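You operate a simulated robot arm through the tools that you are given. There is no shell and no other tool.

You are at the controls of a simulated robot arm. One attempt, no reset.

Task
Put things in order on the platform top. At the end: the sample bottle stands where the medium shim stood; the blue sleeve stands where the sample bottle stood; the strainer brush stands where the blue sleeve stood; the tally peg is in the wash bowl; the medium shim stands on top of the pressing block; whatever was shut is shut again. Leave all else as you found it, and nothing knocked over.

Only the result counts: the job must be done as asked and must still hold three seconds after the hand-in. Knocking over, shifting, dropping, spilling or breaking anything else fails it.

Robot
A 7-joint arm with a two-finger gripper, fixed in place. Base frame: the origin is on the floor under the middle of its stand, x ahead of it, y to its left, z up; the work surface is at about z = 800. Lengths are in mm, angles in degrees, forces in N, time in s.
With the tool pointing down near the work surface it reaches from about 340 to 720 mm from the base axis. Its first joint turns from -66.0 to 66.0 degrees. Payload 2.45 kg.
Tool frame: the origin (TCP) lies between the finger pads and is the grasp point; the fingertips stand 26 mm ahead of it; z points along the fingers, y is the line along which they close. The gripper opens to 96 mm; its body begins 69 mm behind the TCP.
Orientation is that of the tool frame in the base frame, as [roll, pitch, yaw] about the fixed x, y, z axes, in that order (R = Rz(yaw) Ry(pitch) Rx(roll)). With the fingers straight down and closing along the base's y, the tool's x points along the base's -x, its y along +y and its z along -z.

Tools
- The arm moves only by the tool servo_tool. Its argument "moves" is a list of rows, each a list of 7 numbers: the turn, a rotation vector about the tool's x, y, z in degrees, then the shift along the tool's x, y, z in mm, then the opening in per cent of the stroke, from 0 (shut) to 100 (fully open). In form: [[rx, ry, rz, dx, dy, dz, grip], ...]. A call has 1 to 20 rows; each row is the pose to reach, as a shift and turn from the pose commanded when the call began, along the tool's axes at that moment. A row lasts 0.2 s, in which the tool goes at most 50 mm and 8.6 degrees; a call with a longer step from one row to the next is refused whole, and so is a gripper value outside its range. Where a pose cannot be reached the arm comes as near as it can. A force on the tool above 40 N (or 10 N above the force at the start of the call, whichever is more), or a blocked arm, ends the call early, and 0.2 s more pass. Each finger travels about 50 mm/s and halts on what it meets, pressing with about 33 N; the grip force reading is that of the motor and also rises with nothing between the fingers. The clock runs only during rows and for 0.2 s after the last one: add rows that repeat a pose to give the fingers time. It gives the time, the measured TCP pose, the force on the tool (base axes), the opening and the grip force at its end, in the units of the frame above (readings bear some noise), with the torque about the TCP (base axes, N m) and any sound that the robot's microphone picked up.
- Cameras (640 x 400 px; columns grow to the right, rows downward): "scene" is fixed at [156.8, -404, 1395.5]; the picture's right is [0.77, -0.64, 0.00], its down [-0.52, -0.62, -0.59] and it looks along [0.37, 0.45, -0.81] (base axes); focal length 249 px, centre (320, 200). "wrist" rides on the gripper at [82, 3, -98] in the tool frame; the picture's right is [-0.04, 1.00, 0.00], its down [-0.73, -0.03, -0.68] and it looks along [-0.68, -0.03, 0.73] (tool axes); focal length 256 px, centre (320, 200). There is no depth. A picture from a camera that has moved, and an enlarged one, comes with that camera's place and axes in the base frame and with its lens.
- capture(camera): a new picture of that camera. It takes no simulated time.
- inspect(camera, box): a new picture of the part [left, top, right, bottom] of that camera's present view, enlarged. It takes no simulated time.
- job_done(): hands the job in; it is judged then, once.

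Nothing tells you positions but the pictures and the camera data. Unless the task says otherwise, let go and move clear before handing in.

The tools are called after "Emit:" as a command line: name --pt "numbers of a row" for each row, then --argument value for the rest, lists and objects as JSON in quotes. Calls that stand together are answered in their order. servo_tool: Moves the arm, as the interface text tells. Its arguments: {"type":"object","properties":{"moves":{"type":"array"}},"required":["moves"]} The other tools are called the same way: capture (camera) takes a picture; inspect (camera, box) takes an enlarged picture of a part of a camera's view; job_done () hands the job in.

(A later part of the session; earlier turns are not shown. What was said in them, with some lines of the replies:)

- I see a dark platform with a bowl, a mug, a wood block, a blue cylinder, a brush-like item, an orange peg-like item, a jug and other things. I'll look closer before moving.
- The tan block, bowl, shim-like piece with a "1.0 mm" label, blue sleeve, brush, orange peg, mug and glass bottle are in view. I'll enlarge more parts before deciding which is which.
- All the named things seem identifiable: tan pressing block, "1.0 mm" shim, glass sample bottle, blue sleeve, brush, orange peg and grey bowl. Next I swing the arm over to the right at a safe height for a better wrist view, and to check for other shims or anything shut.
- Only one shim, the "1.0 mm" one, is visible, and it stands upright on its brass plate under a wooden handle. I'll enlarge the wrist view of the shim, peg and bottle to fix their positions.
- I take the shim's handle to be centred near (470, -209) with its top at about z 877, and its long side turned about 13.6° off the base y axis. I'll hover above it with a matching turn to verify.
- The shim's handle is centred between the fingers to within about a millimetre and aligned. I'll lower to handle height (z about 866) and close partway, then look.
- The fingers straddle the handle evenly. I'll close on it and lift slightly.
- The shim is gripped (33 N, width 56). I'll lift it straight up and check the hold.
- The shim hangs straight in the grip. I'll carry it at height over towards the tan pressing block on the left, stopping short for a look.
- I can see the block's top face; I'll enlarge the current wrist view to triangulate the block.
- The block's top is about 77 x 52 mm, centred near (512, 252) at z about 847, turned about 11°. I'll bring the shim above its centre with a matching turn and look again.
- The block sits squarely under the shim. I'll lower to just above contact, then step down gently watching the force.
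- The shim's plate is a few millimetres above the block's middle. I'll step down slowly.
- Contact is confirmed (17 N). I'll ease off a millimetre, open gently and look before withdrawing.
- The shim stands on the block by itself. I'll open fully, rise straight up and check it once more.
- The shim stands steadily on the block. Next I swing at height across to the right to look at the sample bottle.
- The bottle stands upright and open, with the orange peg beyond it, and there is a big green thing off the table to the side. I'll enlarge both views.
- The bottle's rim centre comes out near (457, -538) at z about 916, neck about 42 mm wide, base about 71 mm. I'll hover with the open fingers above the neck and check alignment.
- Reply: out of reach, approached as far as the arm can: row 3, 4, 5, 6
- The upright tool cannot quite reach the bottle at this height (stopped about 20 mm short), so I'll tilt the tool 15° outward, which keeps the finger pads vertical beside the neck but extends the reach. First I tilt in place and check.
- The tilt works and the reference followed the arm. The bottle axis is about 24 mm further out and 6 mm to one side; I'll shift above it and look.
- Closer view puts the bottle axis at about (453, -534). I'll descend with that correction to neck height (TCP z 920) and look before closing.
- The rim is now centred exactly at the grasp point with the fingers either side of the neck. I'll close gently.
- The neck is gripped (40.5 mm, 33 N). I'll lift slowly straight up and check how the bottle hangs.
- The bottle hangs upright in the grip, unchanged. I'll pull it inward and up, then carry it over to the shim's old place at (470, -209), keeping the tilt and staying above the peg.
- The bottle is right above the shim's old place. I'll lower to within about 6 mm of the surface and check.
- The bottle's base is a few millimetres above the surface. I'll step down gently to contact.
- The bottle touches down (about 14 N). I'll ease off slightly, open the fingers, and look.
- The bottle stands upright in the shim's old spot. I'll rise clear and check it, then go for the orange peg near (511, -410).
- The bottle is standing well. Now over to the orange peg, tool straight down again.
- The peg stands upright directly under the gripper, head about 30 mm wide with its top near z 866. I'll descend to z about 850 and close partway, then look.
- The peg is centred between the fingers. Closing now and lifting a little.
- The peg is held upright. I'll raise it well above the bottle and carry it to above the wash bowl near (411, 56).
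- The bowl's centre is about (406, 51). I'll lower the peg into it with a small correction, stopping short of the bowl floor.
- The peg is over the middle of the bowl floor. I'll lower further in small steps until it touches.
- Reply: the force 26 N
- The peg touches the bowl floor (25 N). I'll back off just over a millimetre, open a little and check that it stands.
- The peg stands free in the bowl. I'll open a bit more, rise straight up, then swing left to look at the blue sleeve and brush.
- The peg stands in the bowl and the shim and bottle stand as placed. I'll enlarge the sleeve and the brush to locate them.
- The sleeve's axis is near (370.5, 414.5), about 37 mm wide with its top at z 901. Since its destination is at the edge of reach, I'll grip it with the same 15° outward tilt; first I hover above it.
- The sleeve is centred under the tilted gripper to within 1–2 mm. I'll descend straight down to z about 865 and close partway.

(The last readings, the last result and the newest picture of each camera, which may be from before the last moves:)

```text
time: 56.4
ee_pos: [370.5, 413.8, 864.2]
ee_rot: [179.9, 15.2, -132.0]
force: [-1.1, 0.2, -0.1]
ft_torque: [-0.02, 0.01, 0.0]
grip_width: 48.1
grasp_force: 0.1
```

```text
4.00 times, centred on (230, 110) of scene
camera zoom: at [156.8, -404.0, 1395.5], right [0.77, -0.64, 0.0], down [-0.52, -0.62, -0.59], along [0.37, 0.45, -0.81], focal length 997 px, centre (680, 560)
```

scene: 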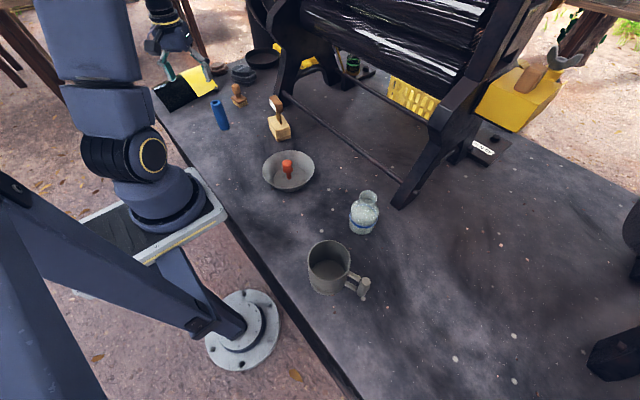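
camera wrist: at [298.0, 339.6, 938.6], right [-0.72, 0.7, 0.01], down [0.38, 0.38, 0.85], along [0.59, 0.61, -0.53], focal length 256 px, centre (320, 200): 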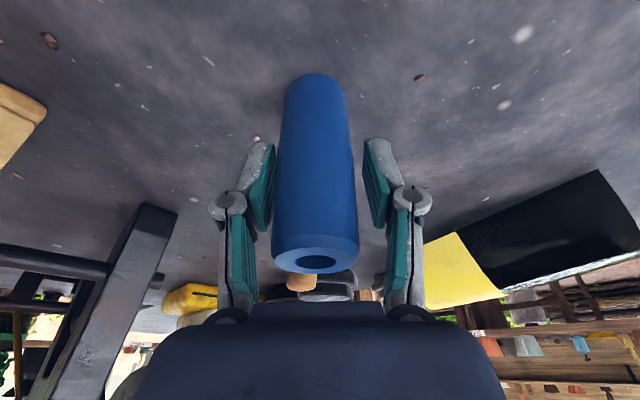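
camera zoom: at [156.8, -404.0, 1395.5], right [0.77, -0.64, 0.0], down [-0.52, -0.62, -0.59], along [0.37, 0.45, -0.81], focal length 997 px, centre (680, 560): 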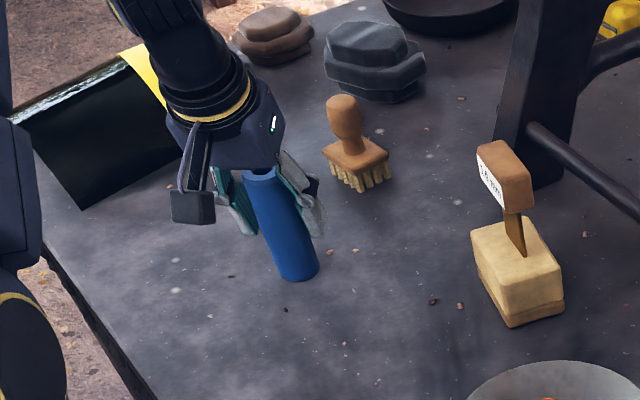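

The sleeve sits about 2 mm towards the left finger; I'll recentre by 2 mm and then close and lift slightly.

Emit:
servo_tool --pt "0 0 0 0 -2 0 50" --pt "0 0 0 0 -2 0 44" --pt "0 0 0 0 -2 0 40" --pt "0 0 0 0 -2 0 20" --pt "0 0 0 0 -2 0 20" --pt "0 0 0 0 -2 0 20"

Emit:
capture --camera "wrist"

```text
time: 57.8
ee_pos: [371.6, 411.6, 865.2]
ee_rot: [-179.9, 15.1, -132.0]
force: [-0.2, -0.6, 2.6]
ft_torque: [-0.11, -0.03, -0.02]
grip_width: 34.0
grasp_force: 33.0
```

```text
taken
camera wrist: at [299.2, 337.8, 939.0], right [-0.72, 0.7, 0.01], down [0.38, 0.38, 0.85], along [0.59, 0.61, -0.53], focal length 256 px, centre (320, 200)
```

wrist: 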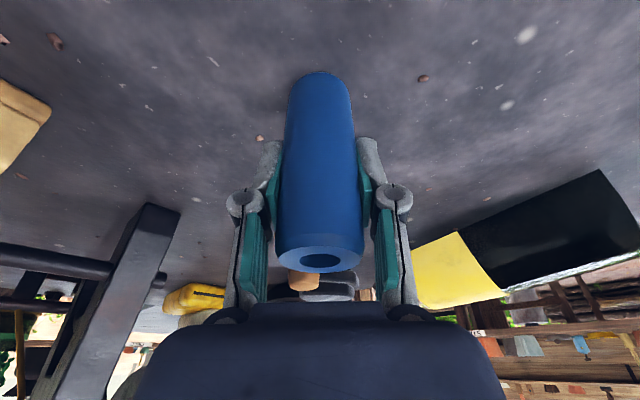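

The sleeve is gripped (34 mm, 33 N). Lifting straight up and checking.

Emit:
servo_tool --pt "0 0 0 -2.6 0 -9.7 20" --pt "0 0 0 -10.4 0 -38.6 20" --pt "0 0 0 -20.8 0 -77.2 20" --pt "0 0 0 -33.9 0 -125.5 20" --pt "0 0 0 -46.9 0 -173.8 20" --pt "0 0 0 -46.9 0 -173.8 20"

Emit:
capture --camera "wrist"

Emit:
inspect --camera "scene" --box '[150, 0, 310, 140]'

```text
time: 59.2
ee_pos: [369.5, 413.7, 1047.3]
ee_rot: [-179.9, 15.0, -131.9]
force: [-0.5, -0.3, -2.0]
ft_torque: [0.02, -0.03, -0.01]
grip_width: 33.8
grasp_force: 33.4
```

```text
taken
camera wrist: at [297.5, 338.8, 1120.5], right [-0.72, 0.7, 0.01], down [0.38, 0.38, 0.85], along [0.59, 0.61, -0.53], focal length 256 px, centre (320, 200)
```

wrist: 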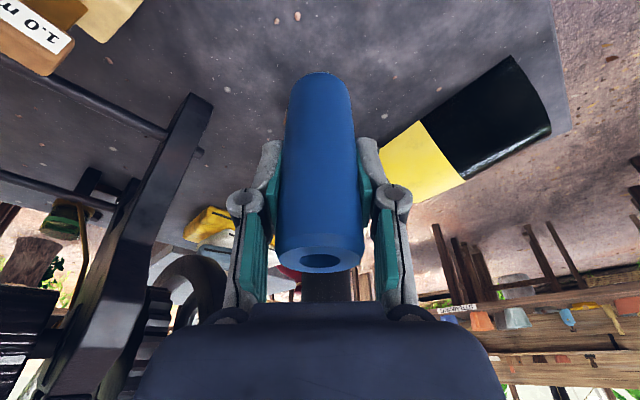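

```text
2.86 times, centred on (230, 70) of scene
camera zoom: at [156.8, -404.0, 1395.5], right [0.77, -0.64, 0.0], down [-0.52, -0.62, -0.59], along [0.37, 0.45, -0.81], focal length 712 px, centre (577, 571)
```

zoom: 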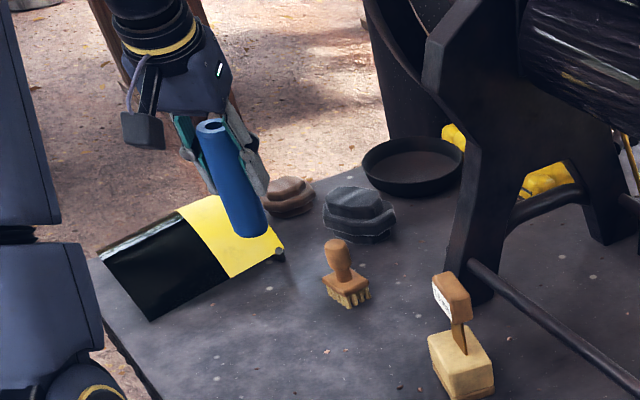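

The sleeve hangs straight. I'll swing it at height along an arc in front of the base, first as far as the middle.

Emit:
servo_tool --pt "1.25 0 4.66 8.8 -46.3 -2.4 20" --pt "2.49 0 9.31 21.4 -90.8 -5.7 20" --pt "3.74 0 13.97 37.5 -133.3 -10.0 20" --pt "4.99 0 18.62 56.8 -173.7 -15.2 20" --pt "6.24 0 23.28 79.1 -211.8 -21.2 20" --pt "7.48 0 27.94 104.2 -247.1 -27.9 20" --pt "8.73 0 32.59 131.7 -279.6 -35.3 20" --pt "9.98 0 37.25 161.4 -309.1 -43.2 20" --pt "11.22 0 41.9 192.9 -335.5 -51.7 20" --pt "12.47 0 46.56 226.1 -358.5 -60.6 20" --pt "12.47 0 46.56 226.1 -358.5 -60.6 20"

Emit:
capture --camera "wrist"

Emit:
capture --camera "scene"

```text
time: 61.6
ee_pos: [483.1, -0.9, 1044.2]
ee_rot: [179.8, 15.0, 179.7]
force: [0.3, 0.3, -0.1]
ft_torque: [0.0, 0.0, 0.02]
grip_width: 33.6
grasp_force: 33.5
```

```text
taken
camera wrist: at [378.2, 4.5, 1118.1], right [0.04, 1.0, 0.01], down [0.53, -0.03, 0.85], along [0.85, -0.03, -0.53], focal length 256 px, centre (320, 200)
```

wrist: 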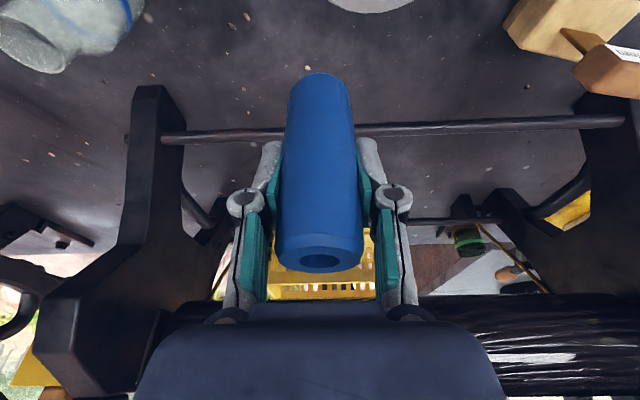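

```text
taken
```

scene: 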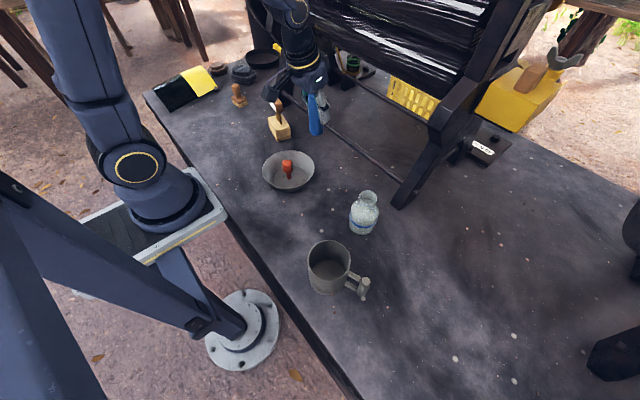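

The sleeve is at the middle, all clear. Next arc: on to the right, high above the bottle, towards the bottle's old place.

Emit:
servo_tool --pt "1.07 0 4.0 -9.8 -34.7 2.6 20" --pt "2.14 0 8.0 -17.2 -71.8 4.6 20" --pt "3.21 0 12.0 -21.8 -110.2 5.8 20" --pt "4.28 0 16.0 -23.6 -149.7 6.3 20" --pt "5.35 0 20.0 -22.2 -189.9 6.0 20" --pt "6.43 0 24.0 -17.9 -230.6 4.8 20" --pt "7.5 0 28.0 -10.3 -271.8 2.8 20" --pt "8.57 0 32.0 0.5 -312.8 -0.1 20" --pt "9.64 0 36.0 14.6 -353.7 -3.9 20" --pt "10.71 0 40.0 32.1 -394.1 -8.6 20" --pt "11.78 0 44.0 52.8 -433.6 -14.1 20" --pt "12.85 0 48.0 76.9 -472.1 -20.6 20" --pt "12.85 0 48.0 76.9 -472.1 -20.6 20"

Emit:
capture --camera "wrist"

Emit:
capture --camera "scene"

```text
time: 64.4
ee_pos: [399.5, -475.2, 1043.3]
ee_rot: [179.9, 15.0, 130.1]
force: [0.3, 0.1, -0.8]
ft_torque: [0.01, -0.03, -0.02]
grip_width: 33.8
grasp_force: 32.7
```

```text
taken
camera wrist: at [334.9, -392.4, 1117.0], right [0.79, 0.61, 0.01], down [0.32, -0.43, 0.85], along [0.52, -0.66, -0.53], focal length 256 px, centre (320, 200)
```

wrist: 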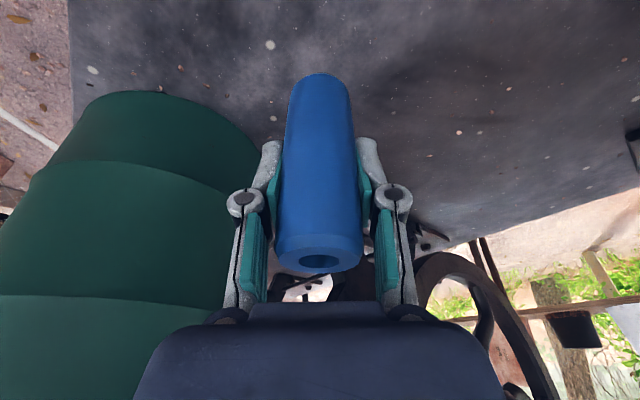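

```text
taken
```

scene: 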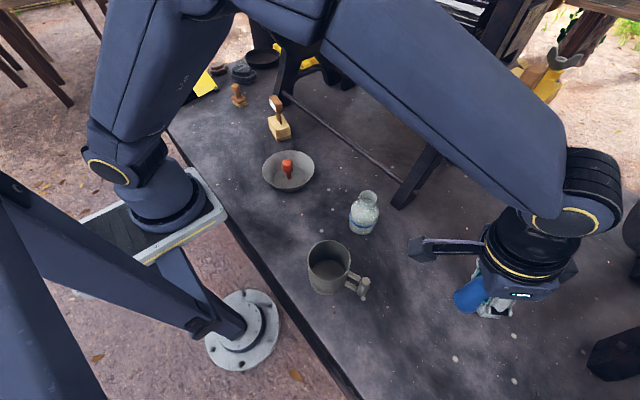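

The sleeve is near the bottle's old place at about (453, -534). I'll move above it, lower, and check.

Emit:
servo_tool --pt "0 0 0 -14 0.7 25 20" --pt "0 0 0 -28 1.4 50 20" --pt "0 0 0 -42 2 76 20" --pt "0 0 0 -55.4 2.7 100.8 20" --pt "0 0 0 -55.4 2.7 100.8 20"

Emit:
inspect --camera "scene" --box '[420, 250, 560, 370]'

Emit:
capture --camera "wrist"

```text
time: 65.6
ee_pos: [452.9, -534.4, 960.5]
ee_rot: [179.9, 15.1, 130.1]
force: [0.3, 0.0, -0.9]
ft_torque: [0.02, 0.04, 0.0]
grip_width: 33.6
grasp_force: 33.3
```

```text
3.33 times, centred on (490, 310) of scene
camera zoom: at [156.8, -404.1, 1395.5], right [0.77, -0.64, 0.0], down [-0.52, -0.62, -0.59], along [0.37, 0.45, -0.81], focal length 831 px, centre (-247, -167)
```

zoom: 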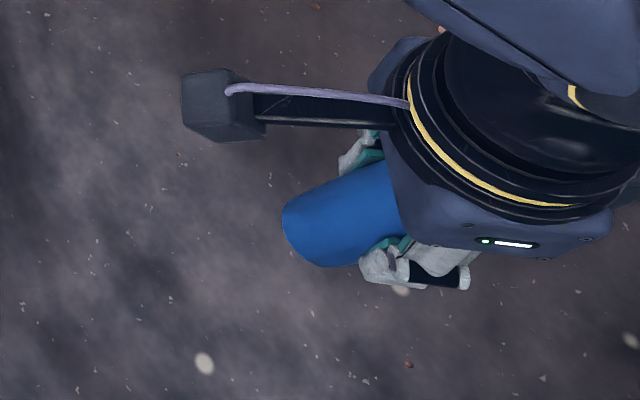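

```text
taken
camera wrist: at [388.2, -451.7, 1035.0], right [0.79, 0.61, 0.01], down [0.32, -0.43, 0.85], along [0.52, -0.66, -0.53], focal length 256 px, centre (320, 200)
```

wrist: 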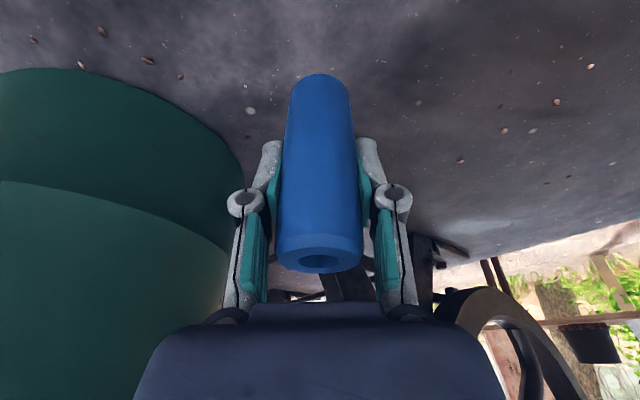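

Position is right on target. Lowering to just above the surface.

Emit:
servo_tool --pt "0 0 0 8 0 29.5 20" --pt "0 0 0 15 0 56 20" --pt "0 0 0 20.5 0 76 20" --pt "0 0 0 23.3 0 86.4 20" --pt "0 0 0 23.3 0 86.4 20"

Emit:
inspect --camera "scene" --box '[420, 250, 560, 370]'

Emit:
capture --camera "wrist"

```text
time: 66.8
ee_pos: [453.1, -532.8, 871.9]
ee_rot: [179.9, 14.9, 130.1]
force: [-0.2, -0.1, -1.5]
ft_torque: [0.01, 0.0, 0.01]
grip_width: 33.6
grasp_force: 32.8
```

```text
3.33 times, centred on (490, 310) of scene
camera zoom: at [156.8, -404.1, 1395.5], right [0.77, -0.64, 0.0], down [-0.52, -0.62, -0.59], along [0.37, 0.45, -0.81], focal length 831 px, centre (-247, -167)
```

zoom: 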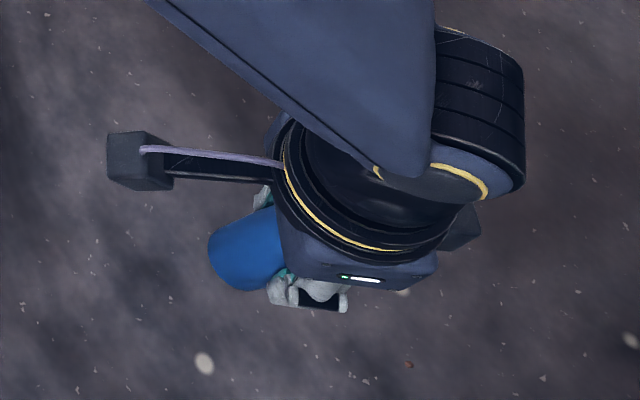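

```text
taken
camera wrist: at [387.3, -450.7, 945.6], right [0.79, 0.61, 0.01], down [0.32, -0.43, 0.85], along [0.52, -0.66, -0.53], focal length 256 px, centre (320, 200)
```

wrist: 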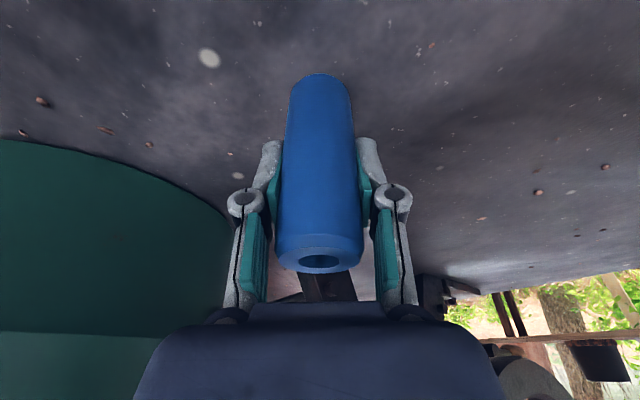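

About 7 mm to go. Stepping down gently.

Emit:
servo_tool --pt "0 0 0 0.5 0 1.9 20" --pt "0 0 0 1 0 3.9 20" --pt "0 0 0 1.3 0 4.8 20" --pt "0 0 0 1.3 0 4.8 20"

```text
time: 67.8
ee_pos: [452.6, -533.4, 868.3]
ee_rot: [180.0, 15.0, 130.1]
force: [0.3, -0.3, -0.5]
ft_torque: [0.01, 0.01, 0.0]
grip_width: 33.5
grasp_force: 33.0
```

Emit:
servo_tool --pt "0 0 0 0.25 0 1 20" --pt "0 0 0 0.5 0 1.9 20" --pt "0 0 0 0.5 0 1.9 20"

```text
time: 68.6
ee_pos: [453.0, -533.8, 865.0]
ee_rot: [-180.0, 15.0, 130.1]
force: [-0.9, 0.3, 3.4]
ft_torque: [0.05, 0.16, -0.04]
grip_width: 33.5
grasp_force: 32.8
```

The sleeve has touched down lightly. I'll open gently and look.

Emit:
servo_tool --pt "0 0 0 0 0 0 32" --pt "0 0 0 0 0 0 40" --pt "0 0 0 0 0 0 55" --pt "0 0 0 0 0 0 75" --pt "0 0 0 0 0 0 90" --pt "0 0 0 0 0 0 90"

Emit:
capture --camera "wrist"

Emit:
inspect --camera "scene" --box '[420, 250, 560, 370]'

```text
time: 70.0
ee_pos: [454.2, -532.4, 864.9]
ee_rot: [179.9, 15.0, 130.1]
force: [-0.5, 0.0, 0.3]
ft_torque: [0.01, 0.01, -0.03]
grip_width: 86.1
grasp_force: 0.0
```

```text
taken
camera wrist: at [388.2, -449.7, 938.7], right [0.79, 0.61, 0.01], down [0.32, -0.43, 0.85], along [0.52, -0.66, -0.53], focal length 256 px, centre (320, 200)
```

wrist: 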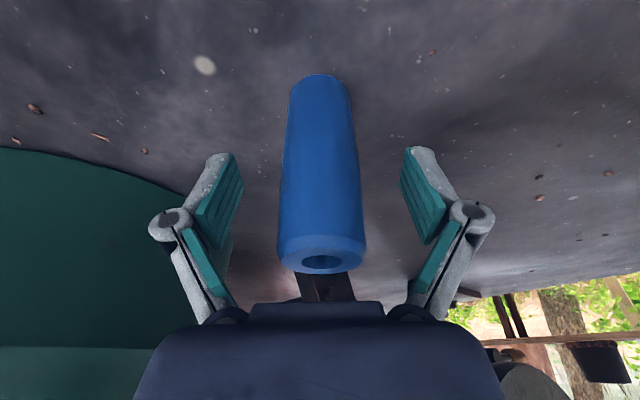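

```text
3.33 times, centred on (490, 310) of scene
camera zoom: at [156.8, -404.0, 1395.5], right [0.77, -0.64, 0.0], down [-0.52, -0.62, -0.59], along [0.37, 0.45, -0.81], focal length 831 px, centre (-247, -167)
```

zoom: 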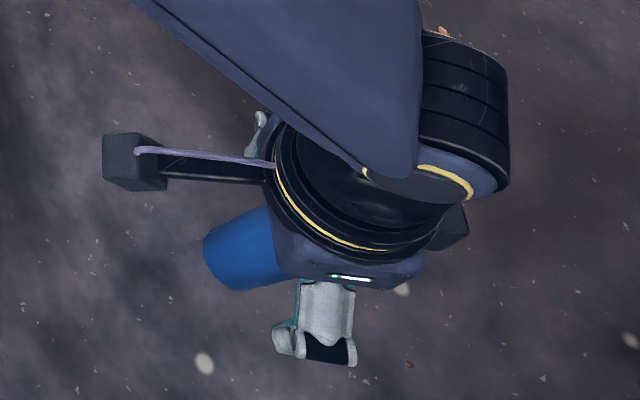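

The sleeve stands free. I'll rise straight up and then pull back, and check it.

Emit:
servo_tool --pt "0 0 0 -4 0 -15 90" --pt "0 0 0 -12 0 -45 90" --pt "0 0 0 -20 0 -75 90" --pt "0 0 0 -26 0 -97 90" --pt "0 0 0 4 0 -120 90" --pt "0 0 0 35 0 -143 90" --pt "0 0 0 65 0 -165 90" --pt "0 0 0 65 0 -165 90"

Emit:
capture --camera "wrist"

Emit:
capture --camera "scene"

```text
time: 71.8
ee_pos: [384.3, -454.4, 1009.2]
ee_rot: [179.8, 15.0, 130.0]
force: [0.9, 0.4, 0.3]
ft_torque: [0.0, 0.02, 0.0]
grip_width: 86.3
grasp_force: 0.1
```

```text
taken
camera wrist: at [319.2, -370.3, 1082.6], right [0.79, 0.61, 0.01], down [0.32, -0.43, 0.85], along [0.52, -0.66, -0.53], focal length 256 px, centre (320, 200)
```

wrist: 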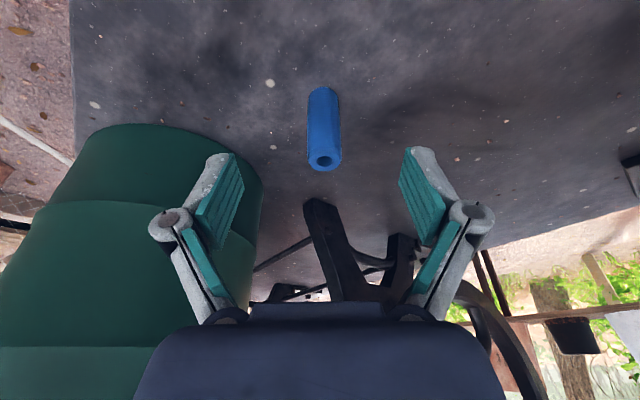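

```text
taken
```

scene: 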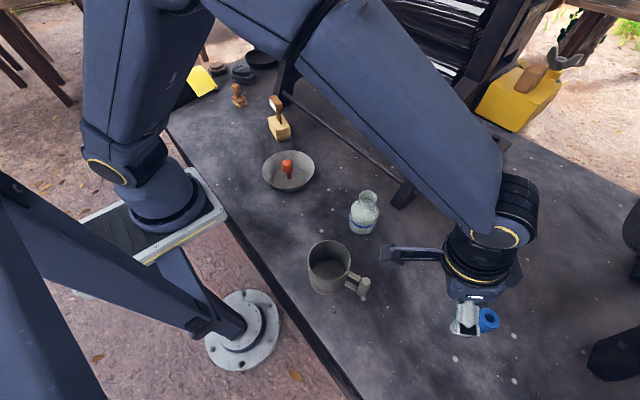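

The sleeve stands at the bottle's old place. Now I swing back left along the high arc towards the brush.

Emit:
servo_tool --pt "-1.17 0 -4.37 10.6 46 -9.1 90" --pt "-2.34 0 -8.75 24.4 90 -19 90" --pt "-3.52 0 -13.12 41.4 131.9 -29.8 90" --pt "-4.69 0 -17.49 61.4 171.5 -41.3 90" --pt "-5.86 0 -21.86 83.9 208.4 -53.6 90" --pt "-7.03 0 -26.24 108.9 242.4 -66.5 90" --pt "-8.2 0 -30.61 137.5 273.4 -74.1 90" --pt "-9.38 0 -34.98 168 301.3 -82.3 90" --pt "-10.55 0 -39.36 200 325.9 -90.9 90" --pt "-11.72 0 -43.73 233.3 347.4 -99.8 90" --pt "-12.89 0 -48.1 267.5 365.4 -109 90" --pt "-12.89 0 -48.1 267.5 365.4 -109 90"

Emit:
capture --camera "scene"

Emit:
inspect --camera "scene" --box '[420, 250, 560, 370]'

```text
time: 74.4
ee_pos: [480.5, 1.7, 1045.0]
ee_rot: [179.9, 15.2, 179.9]
force: [0.4, 0.2, -0.5]
ft_torque: [-0.02, 0.02, -0.03]
grip_width: 86.3
grasp_force: 0.2
```

```text
taken
```

scene: 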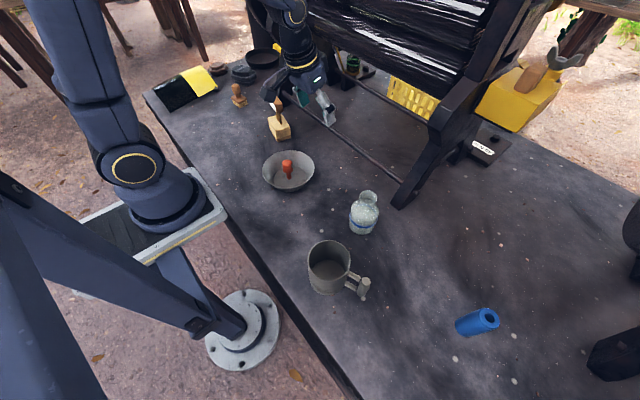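

```text
3.33 times, centred on (490, 310) of scene
camera zoom: at [156.8, -404.0, 1395.5], right [0.77, -0.64, 0.0], down [-0.52, -0.62, -0.59], along [0.37, 0.45, -0.81], focal length 831 px, centre (-247, -167)
```

zoom: 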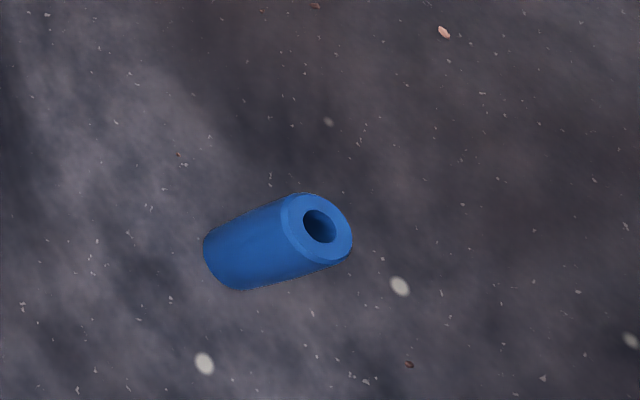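

The sleeve stands upright. Continuing the arc left to a look position in front of the brush.

Emit:
servo_tool --pt "-1.09 0 -4.06 -10 36.1 2.7 90" --pt "-2.17 0 -8.11 -17.3 73.7 4.6 90" --pt "-3.26 0 -12.17 -21.8 112.6 5.8 90" --pt "-4.35 0 -16.23 -23.3 152.6 6.2 90" --pt "-5.44 0 -20.29 -21.7 193.4 5.8 90" --pt "-6.52 0 -24.34 -16.9 234.8 4.5 90" --pt "-7.61 0 -28.4 -8.8 276.4 2.4 90" --pt "-8.7 0 -32.46 2.7 318.1 -0.7 90" --pt "-9.78 0 -36.51 17.6 359.5 -4.7 90" --pt "-10.87 0 -40.57 35.8 400.3 -9.6 90" --pt "-11.96 0 -44.63 57.6 440.3 -15.4 90" --pt "-11.96 0 -44.63 57.6 440.3 -15.4 90"

Emit:
capture --camera "wrist"

Emit:
capture --camera "scene"

```text
time: 77.0
ee_pos: [425.3, 442.5, 1045.1]
ee_rot: [180.0, 15.0, -133.9]
force: [0.3, -0.1, 0.1]
ft_torque: [0.0, -0.03, 0.02]
grip_width: 86.4
grasp_force: 0.0
```

```text
taken
camera wrist: at [349.8, 371.3, 1118.2], right [-0.69, 0.72, 0.01], down [0.39, 0.36, 0.85], along [0.61, 0.59, -0.53], focal length 256 px, centre (320, 200)
```

wrist: 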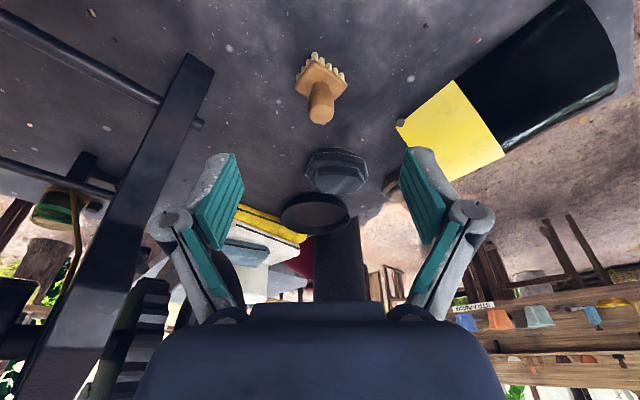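

```text
taken
```

scene: 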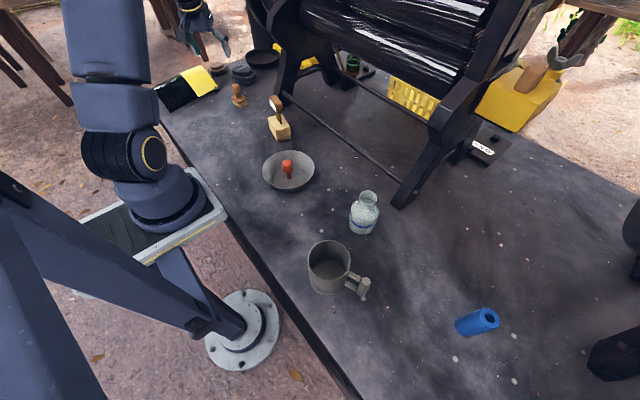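

Emit:
inspect --camera "wrist" --box '[270, 30, 370, 140]'

Emit:
inspect --camera "scene" --box '[210, 70, 270, 120]'

```text
3.64 times, centred on (320, 85) of wrist
camera zoom: at [349.8, 371.3, 1118.2], right [-0.69, 0.72, 0.01], down [0.39, 0.36, 0.85], along [0.61, 0.59, -0.53], focal length 931 px, centre (320, 618)
```

zoom: 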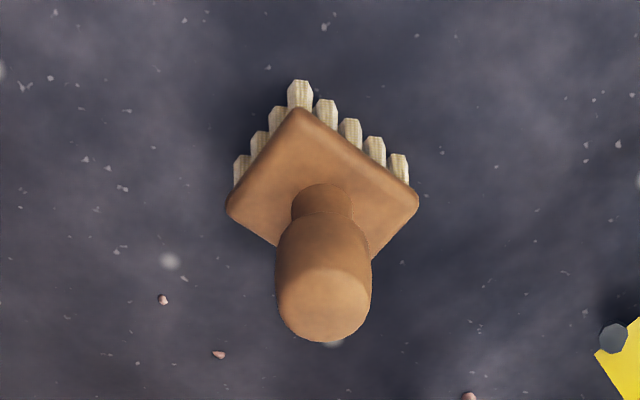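

```text
8.00 times, centred on (240, 95) of scene
camera zoom: at [156.8, -404.0, 1395.5], right [0.77, -0.64, 0.0], down [-0.52, -0.62, -0.59], along [0.37, 0.45, -0.81], focal length 1994 px, centre (960, 1040)
```

zoom: 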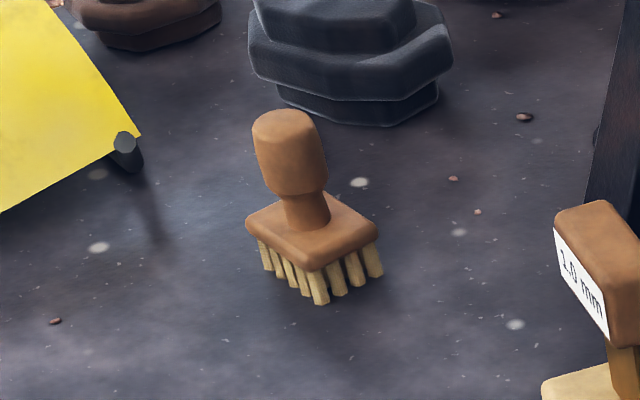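

The brush's axis is near (490, 510.5), knob about 31 mm wide with its top near z 878, plate top near z 822. I'll hover over the knob with the tilted tool.

Emit:
servo_tool --pt "0 0 0 -16 0.2 31 90" --pt "0 0 0 -32 0.4 63 90" --pt "0 0 0 -48 0.6 95 90" --pt "0 0 0 -63.3 0.7 125.7 90" --pt "0 0 0 -63.3 0.7 125.7 90"

Emit:
capture --camera "wrist"

Emit:
inspect --camera "wrist" --box '[240, 40, 400, 200]'

Emit:
inspect --camera "scene" --box '[180, 30, 300, 130]'

```text
time: 78.2
ee_pos: [487.7, 509.7, 938.4]
ee_rot: [-180.0, 15.0, -133.8]
force: [0.7, -0.5, -0.2]
ft_torque: [0.02, -0.04, -0.03]
grip_width: 86.2
grasp_force: 0.0
```

```text
taken
camera wrist: at [412.2, 438.3, 1012.4], right [-0.69, 0.72, 0.01], down [0.39, 0.36, 0.85], along [0.61, 0.59, -0.53], focal length 256 px, centre (320, 200)
```

wrist: 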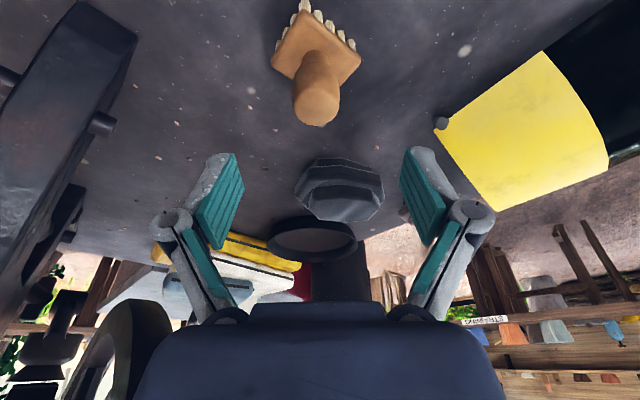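

```text
2.50 times, centred on (320, 120) of wrist
camera zoom: at [412.2, 438.3, 1012.4], right [-0.69, 0.72, 0.01], down [0.39, 0.36, 0.85], along [0.61, 0.59, -0.53], focal length 640 px, centre (320, 400)
```

zoom: 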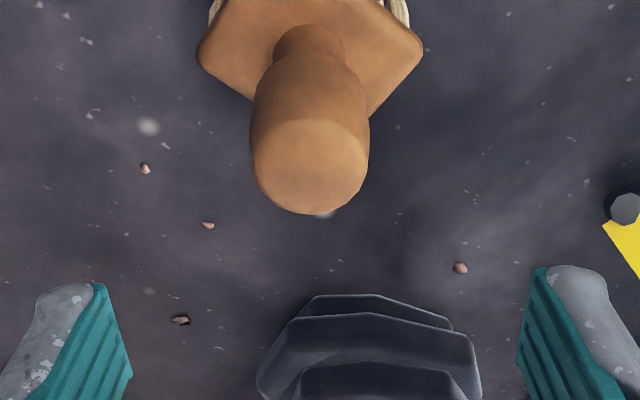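

```text
4.00 times, centred on (240, 80) of scene
camera zoom: at [156.8, -404.0, 1395.5], right [0.77, -0.64, 0.0], down [-0.52, -0.62, -0.59], along [0.37, 0.45, -0.81], focal length 997 px, centre (640, 680)
```

zoom: 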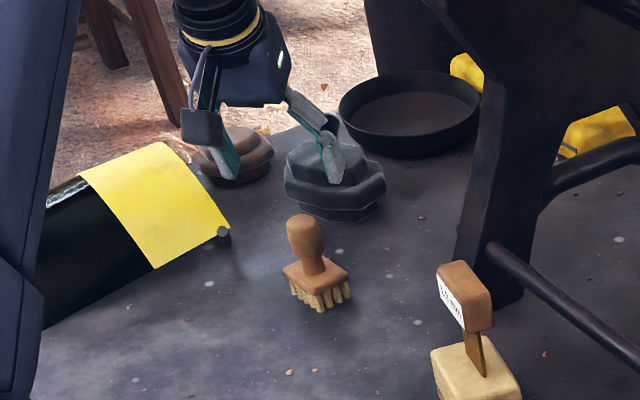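

The knob is within about 2.5 mm; I'll correct, descend to z about 862 and close partway.

Emit:
servo_tool --pt "0 0 0 6 -1.2 22 90" --pt "0 0 0 12 -2.5 45 90" --pt "0 0 0 17 -2.5 63 90" --pt "0 0 0 19.9 -2.5 74.4 90" --pt "0 0 0 19.9 -2.5 74.4 70" --pt "0 0 0 19.9 -2.5 74.4 50" --pt "0 0 0 19.9 -2.5 74.4 44" --pt "0 0 0 19.9 -2.5 74.4 44"

Emit:
capture --camera "wrist"

Emit:
inspect --camera "wrist" --box '[220, 80, 420, 280]'

Emit:
inspect --camera "scene" --box '[190, 40, 290, 120]'

```text
time: 80.0
ee_pos: [487.2, 508.7, 862.5]
ee_rot: [179.9, 15.0, -133.9]
force: [0.0, -0.8, 0.2]
ft_torque: [-0.01, 0.01, -0.01]
grip_width: 42.2
grasp_force: 0.1
```

```text
taken
camera wrist: at [413.0, 436.6, 937.0], right [-0.69, 0.72, 0.01], down [0.39, 0.36, 0.85], along [0.61, 0.59, -0.53], focal length 256 px, centre (320, 200)
```

wrist: 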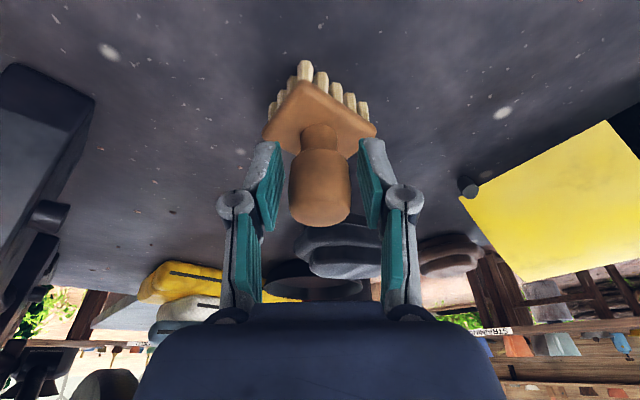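

```text
2.00 times, centred on (320, 180) of wrist
camera zoom: at [413.0, 436.6, 937.0], right [-0.69, 0.72, 0.01], down [0.39, 0.36, 0.85], along [0.61, 0.59, -0.53], focal length 512 px, centre (320, 240)
```

zoom: 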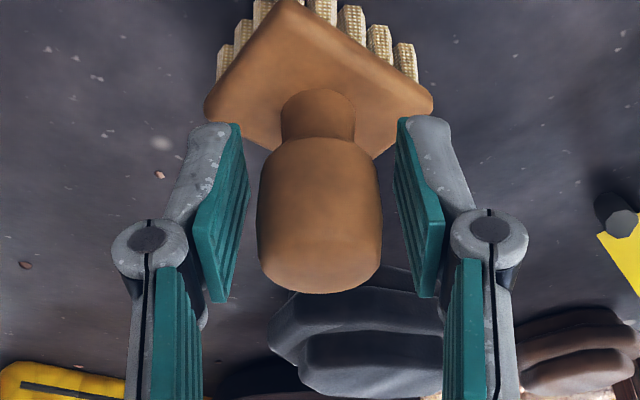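

```text
5.00 times, centred on (240, 80) of scene
camera zoom: at [156.8, -404.0, 1395.5], right [0.77, -0.64, 0.0], down [-0.52, -0.62, -0.59], along [0.37, 0.45, -0.81], focal length 1246 px, centre (720, 800)
```

zoom: 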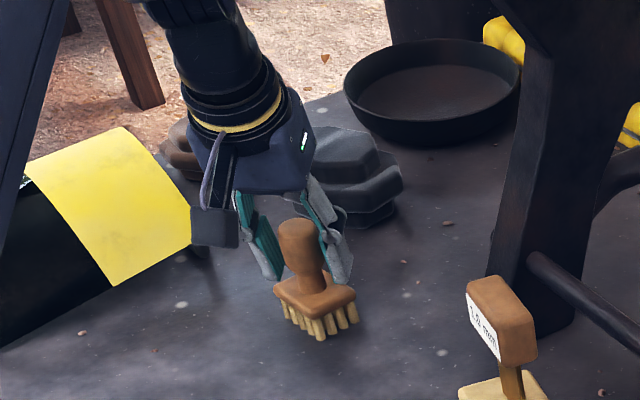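

The knob is centred between the pads. Closing and lifting slightly.

Emit:
servo_tool --pt "0 0 0 0 0 0 36" --pt "0 0 0 0 0 0 30" --pt "0 0 0 0 0 0 15" --pt "0 0 0 0 0 0 15" --pt "0 0 0 0 0 0 15"

Emit:
inspect --camera "wrist" --box '[220, 50, 420, 250]'

```text
time: 81.2
ee_pos: [489.2, 508.6, 864.0]
ee_rot: [-180.0, 15.1, -133.8]
force: [-0.5, -0.8, 1.3]
ft_torque: [-0.02, 0.01, 0.02]
grip_width: 29.4
grasp_force: 33.4
```

```text
2.00 times, centred on (320, 150) of wrist
camera zoom: at [413.1, 436.6, 937.0], right [-0.69, 0.72, 0.01], down [0.39, 0.36, 0.85], along [0.61, 0.59, -0.53], focal length 512 px, centre (320, 300)
```

zoom: 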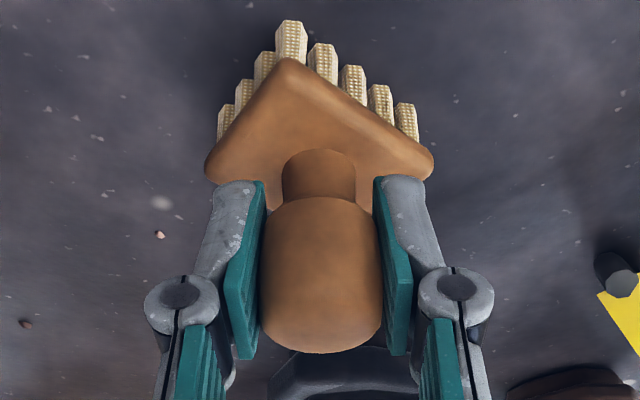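

The knob is gripped (29 mm, 33 N). Lifting straight up and checking how the brush hangs.

Emit:
servo_tool --pt "0 0 0 -2.6 0 -9.7 15" --pt "0 0 0 -7.8 0 -29 15" --pt "0 0 0 -15.5 0 -58 15" --pt "0 0 0 -23.3 0 -87 15" --pt "0 0 0 -23.3 0 -87 15"

Emit:
capture --camera "wrist"

Emit:
inspect --camera "scene" --box '[180, 20, 300, 120]'

```text
time: 82.4
ee_pos: [488.8, 509.5, 950.6]
ee_rot: [180.0, 15.0, -133.9]
force: [0.7, -0.4, -1.6]
ft_torque: [0.01, -0.01, 0.02]
grip_width: 29.0
grasp_force: 33.1
```

```text
taken
camera wrist: at [413.3, 437.1, 1025.2], right [-0.69, 0.72, 0.01], down [0.39, 0.36, 0.85], along [0.61, 0.59, -0.53], focal length 256 px, centre (320, 200)
```

wrist: 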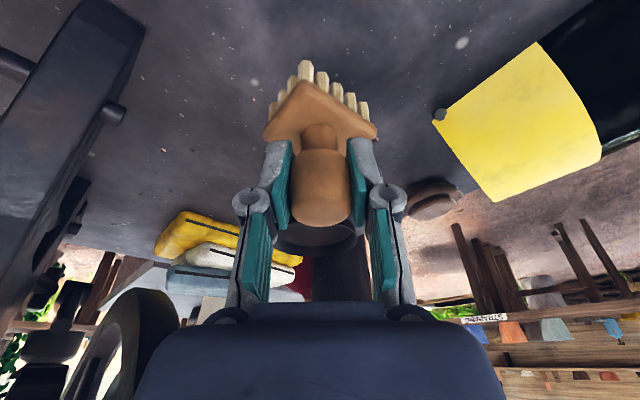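

```text
4.00 times, centred on (240, 70) of scene
camera zoom: at [156.8, -404.0, 1395.5], right [0.77, -0.64, 0.0], down [-0.52, -0.62, -0.59], along [0.37, 0.45, -0.81], focal length 997 px, centre (640, 720)
```

zoom: 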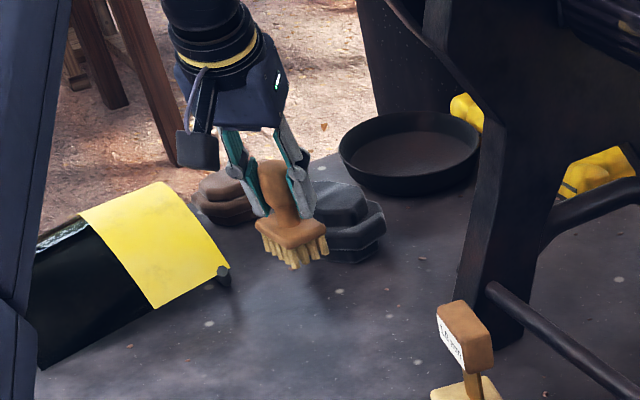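

The brush hangs as it stood. I'll move it over the sleeve's old place at (371.5, 413.6).

Emit:
servo_tool --pt "0 0 0 25 2.8 -6.6 15" --pt "0 0 0 56 6.2 -11 15" --pt "0 0 0 90 10 -14 15" --pt "0 0 0 124 13.8 -17 15" --pt "0 0 0 150.6 16.8 -19.7 15" --pt "0 0 0 150.6 16.8 -19.7 15"

Emit:
capture --camera "wrist"

Emit:
inspect --camera "scene" --box '[160, 40, 280, 140]'

```text
time: 83.8
ee_pos: [372.5, 411.4, 933.7]
ee_rot: [180.0, 15.1, -134.0]
force: [-0.3, 0.5, -0.6]
ft_torque: [0.01, -0.01, -0.03]
grip_width: 29.4
grasp_force: 32.2
```

```text
taken
camera wrist: at [297.2, 339.7, 1006.8], right [-0.69, 0.72, 0.01], down [0.39, 0.36, 0.85], along [0.61, 0.59, -0.53], focal length 256 px, centre (320, 200)
```

wrist: 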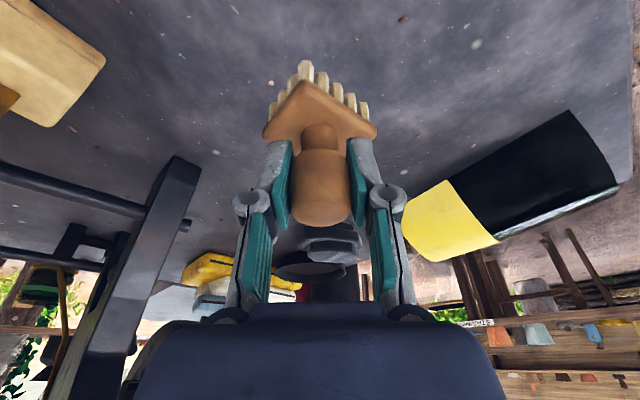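

```text
4.00 times, centred on (220, 90) of scene
camera zoom: at [156.8, -404.0, 1395.5], right [0.77, -0.64, 0.0], down [-0.52, -0.62, -0.59], along [0.37, 0.45, -0.81], focal length 997 px, centre (720, 640)
```

zoom: 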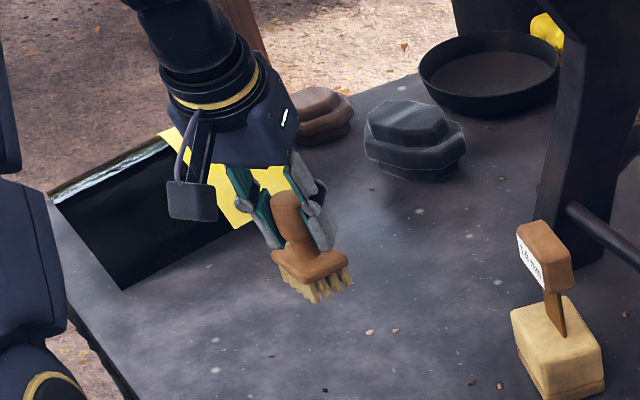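

Right above the spot. Lowering to just above the surface.

Emit:
servo_tool --pt "0 0 0 6 0 22 15" --pt "0 0 0 11 0 42 15" --pt "0 0 0 15 0 56 15" --pt "0 0 0 16.3 0 61 15" --pt "0 0 0 16.3 0 61 15"

Emit:
inspect --camera "scene" --box '[180, 70, 280, 150]'

```text
time: 85.0
ee_pos: [372.8, 413.2, 870.5]
ee_rot: [180.0, 15.1, -133.9]
force: [0.4, 0.3, -0.5]
ft_torque: [0.01, 0.02, 0.0]
grip_width: 29.5
grasp_force: 32.5
```

```text
5.00 times, centred on (230, 110) of scene
camera zoom: at [156.8, -404.0, 1395.5], right [0.77, -0.64, 0.0], down [-0.52, -0.62, -0.59], along [0.37, 0.45, -0.81], focal length 1246 px, centre (770, 650)
```

zoom: 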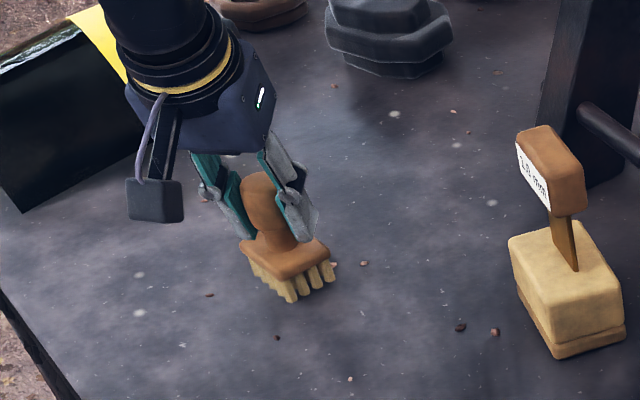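

Emit:
servo_tool --pt "0 0 0 0.5 0 1.9 15" --pt "0 0 0 1 0 3.9 15" --pt "0 0 0 1.3 0 4.8 15" --pt "0 0 0 1.3 0 4.8 15"

```text
time: 86.0
ee_pos: [372.2, 413.4, 865.0]
ee_rot: [180.0, 15.0, -133.9]
force: [0.4, 0.1, -0.5]
ft_torque: [-0.01, 0.01, -0.01]
grip_width: 29.2
grasp_force: 33.1
```

Emit:
servo_tool --pt "0 0 0 0.25 0 1 15" --pt "0 0 0 0.5 0 1.9 15" --pt "0 0 0 0.5 0 1.9 15"

```text
time: 86.8
ee_pos: [372.7, 413.4, 864.9]
ee_rot: [180.0, 15.2, -133.9]
force: [-1.5, -2.0, 10.6]
ft_torque: [-0.16, 0.1, 0.02]
grip_width: 29.5
grasp_force: 32.9
```

The brush has touched down (about 11 N). I'll ease off half a millimetre, open gently and look.

Emit:
servo_tool --pt "0 0 0 -0.15 0 -0.6 15" --pt "0 0 0 -0.15 0 -0.6 28" --pt "0 0 0 -0.15 0 -0.6 36" --pt "0 0 0 -0.15 0 -0.6 50" --pt "0 0 0 -0.15 0 -0.6 70" --pt "0 0 0 -0.15 0 -0.6 85" --pt "0 0 0 -0.15 0 -0.6 85"

Emit:
capture --camera "wrist"

Emit:
inspect --camera "scene" --box '[180, 70, 280, 150]'

```text
time: 88.4
ee_pos: [372.5, 413.2, 863.0]
ee_rot: [-179.9, 15.1, -133.9]
force: [0.2, 0.2, -0.1]
ft_torque: [-0.03, 0.02, -0.02]
grip_width: 81.6
grasp_force: 0.0
```

```text
taken
camera wrist: at [297.1, 340.6, 936.8], right [-0.69, 0.72, 0.01], down [0.39, 0.36, 0.85], along [0.61, 0.59, -0.53], focal length 256 px, centre (320, 200)
```

wrist: 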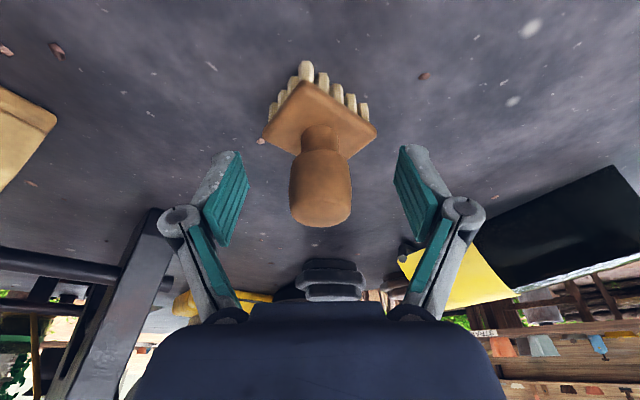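

```text
5.00 times, centred on (230, 110) of scene
camera zoom: at [156.8, -404.0, 1395.5], right [0.77, -0.64, 0.0], down [-0.52, -0.62, -0.59], along [0.37, 0.45, -0.81], focal length 1246 px, centre (770, 650)
```

zoom: 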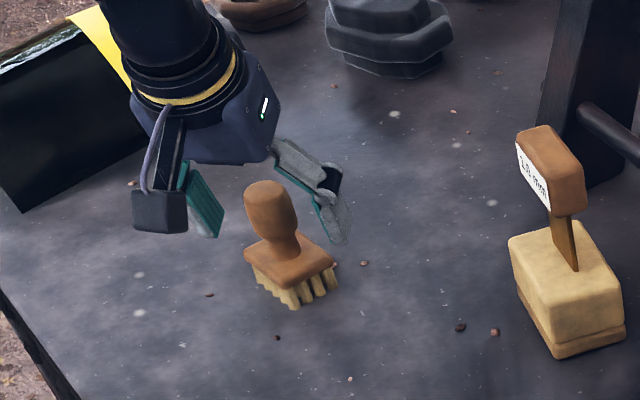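

The brush stands by itself. I'll rise straight up and move clear, then check everything.

Emit:
servo_tool --pt "0 0 0 -4 0 -15 85" --pt "0 0 0 -13 0 -48 85" --pt "0 0 0 -23 0 -86 85" --pt "0 0 0 -34 0 -127 85" --pt "0 0 0 -46.6 0 -174 85" --pt "0 5 0 -46.6 0 -174 85" --pt "0 10 0 -46.6 0 -174 85" --pt "0 15 0 -46.6 0 -174 85" --pt "0 15 0 -46.6 0 -174 85"

Emit:
capture --camera "wrist"

Emit:
capture --camera "scene"

```text
time: 90.4
ee_pos: [369.3, 412.0, 1043.0]
ee_rot: [180.0, 0.0, -133.9]
force: [0.5, -0.2, 0.6]
ft_torque: [-0.02, -0.04, -0.02]
grip_width: 81.5
grasp_force: 0.0
```

```text
taken
camera wrist: at [311.3, 356.9, 1141.5], right [-0.69, 0.72, 0.0], down [0.53, 0.51, 0.68], along [0.49, 0.47, -0.73], focal length 256 px, centre (320, 200)
```

wrist: 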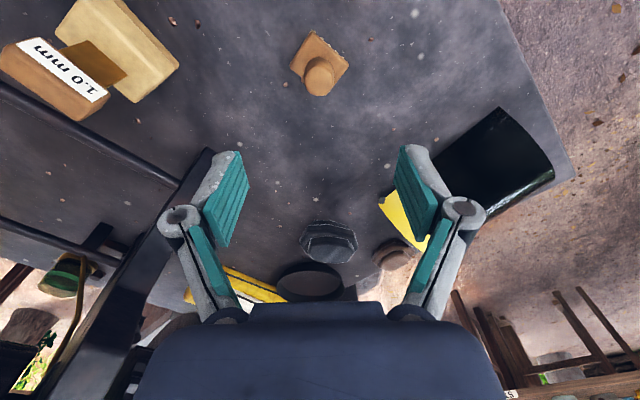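

```text
taken
```

scene: 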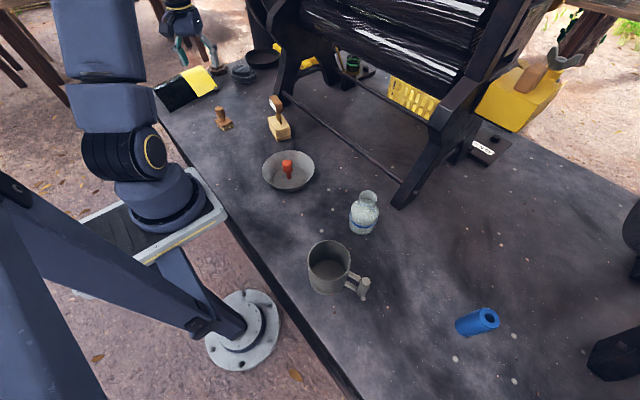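

Everything appears in place. I'll do final close-ups and compare the bowl, block and others with the start.

Emit:
inspect --camera "scene" --box '[240, 130, 400, 230]'

Emit:
inspect --camera "scene" --box '[140, 40, 340, 165]'

Emit:
inspect --camera "scene" --box '[280, 180, 520, 360]'

```text
4.00 times, centred on (320, 180) of scene
camera zoom: at [156.8, -404.0, 1395.5], right [0.77, -0.64, 0.0], down [-0.52, -0.62, -0.59], along [0.37, 0.45, -0.81], focal length 997 px, centre (320, 280)
```

zoom: 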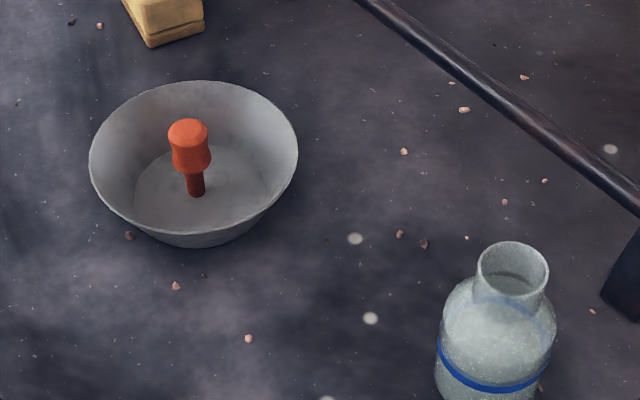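

```text
3.20 times, centred on (240, 102) of scene
camera zoom: at [156.8, -404.0, 1395.5], right [0.77, -0.64, 0.0], down [-0.52, -0.62, -0.59], along [0.37, 0.45, -0.81], focal length 798 px, centre (576, 512)
```

zoom: 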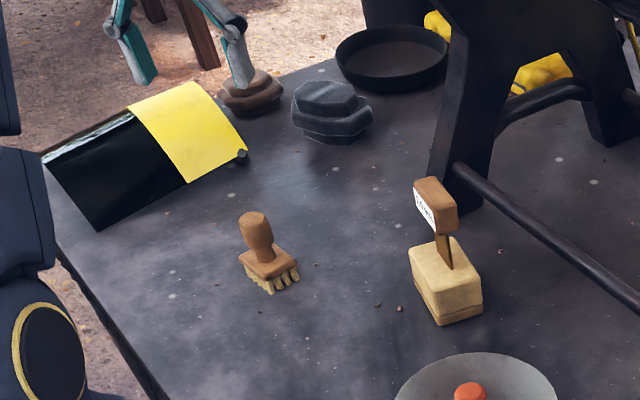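

```text
2.22 times, centred on (400, 270) of scene
camera zoom: at [156.8, -404.0, 1395.5], right [0.77, -0.64, 0.0], down [-0.52, -0.62, -0.59], along [0.37, 0.45, -0.81], focal length 554 px, centre (142, 44)
```

zoom: 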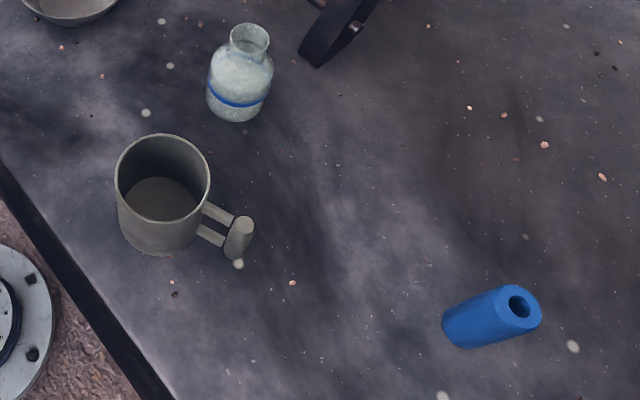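

All goals look met: the bottle is at the shim's old spot, the sleeve at the bottle's, the brush at the sleeve's, the peg is in the bowl and the shim is on the block. The other things match the first pictures, nothing shut was ever opened, and the gripper is empty and clear, so I hand in.

Emit:
job_done

```text
The job is handed in.
```

The job is handed in, and every move came out as asked. The final pictures show everything standing, and the arm is clear with its gripper empty.

- **Sample bottle:** stands where the medium shim stood, within about 1 mm by the camera readings.
- **Blue sleeve:** stands where the bottle stood, within about 2 mm.
- **Strainer brush:** stands where the sleeve stood. Its knob was set down within about a millimetre of the sleeve's old centre.
- **Tally peg:** stands upright near the middle of the wash bowl.
- **Medium shim:** stands on top of the pressing block, near its centre. It was the only shim in view, labelled "1.0 mm".

I took the tan block to be the pressing block. It was the only flat-topped block within reach.

I found nothing shut that needed opening, so nothing had to be shut again. The bowl, mug and pressing block look the same as in the first pictures.
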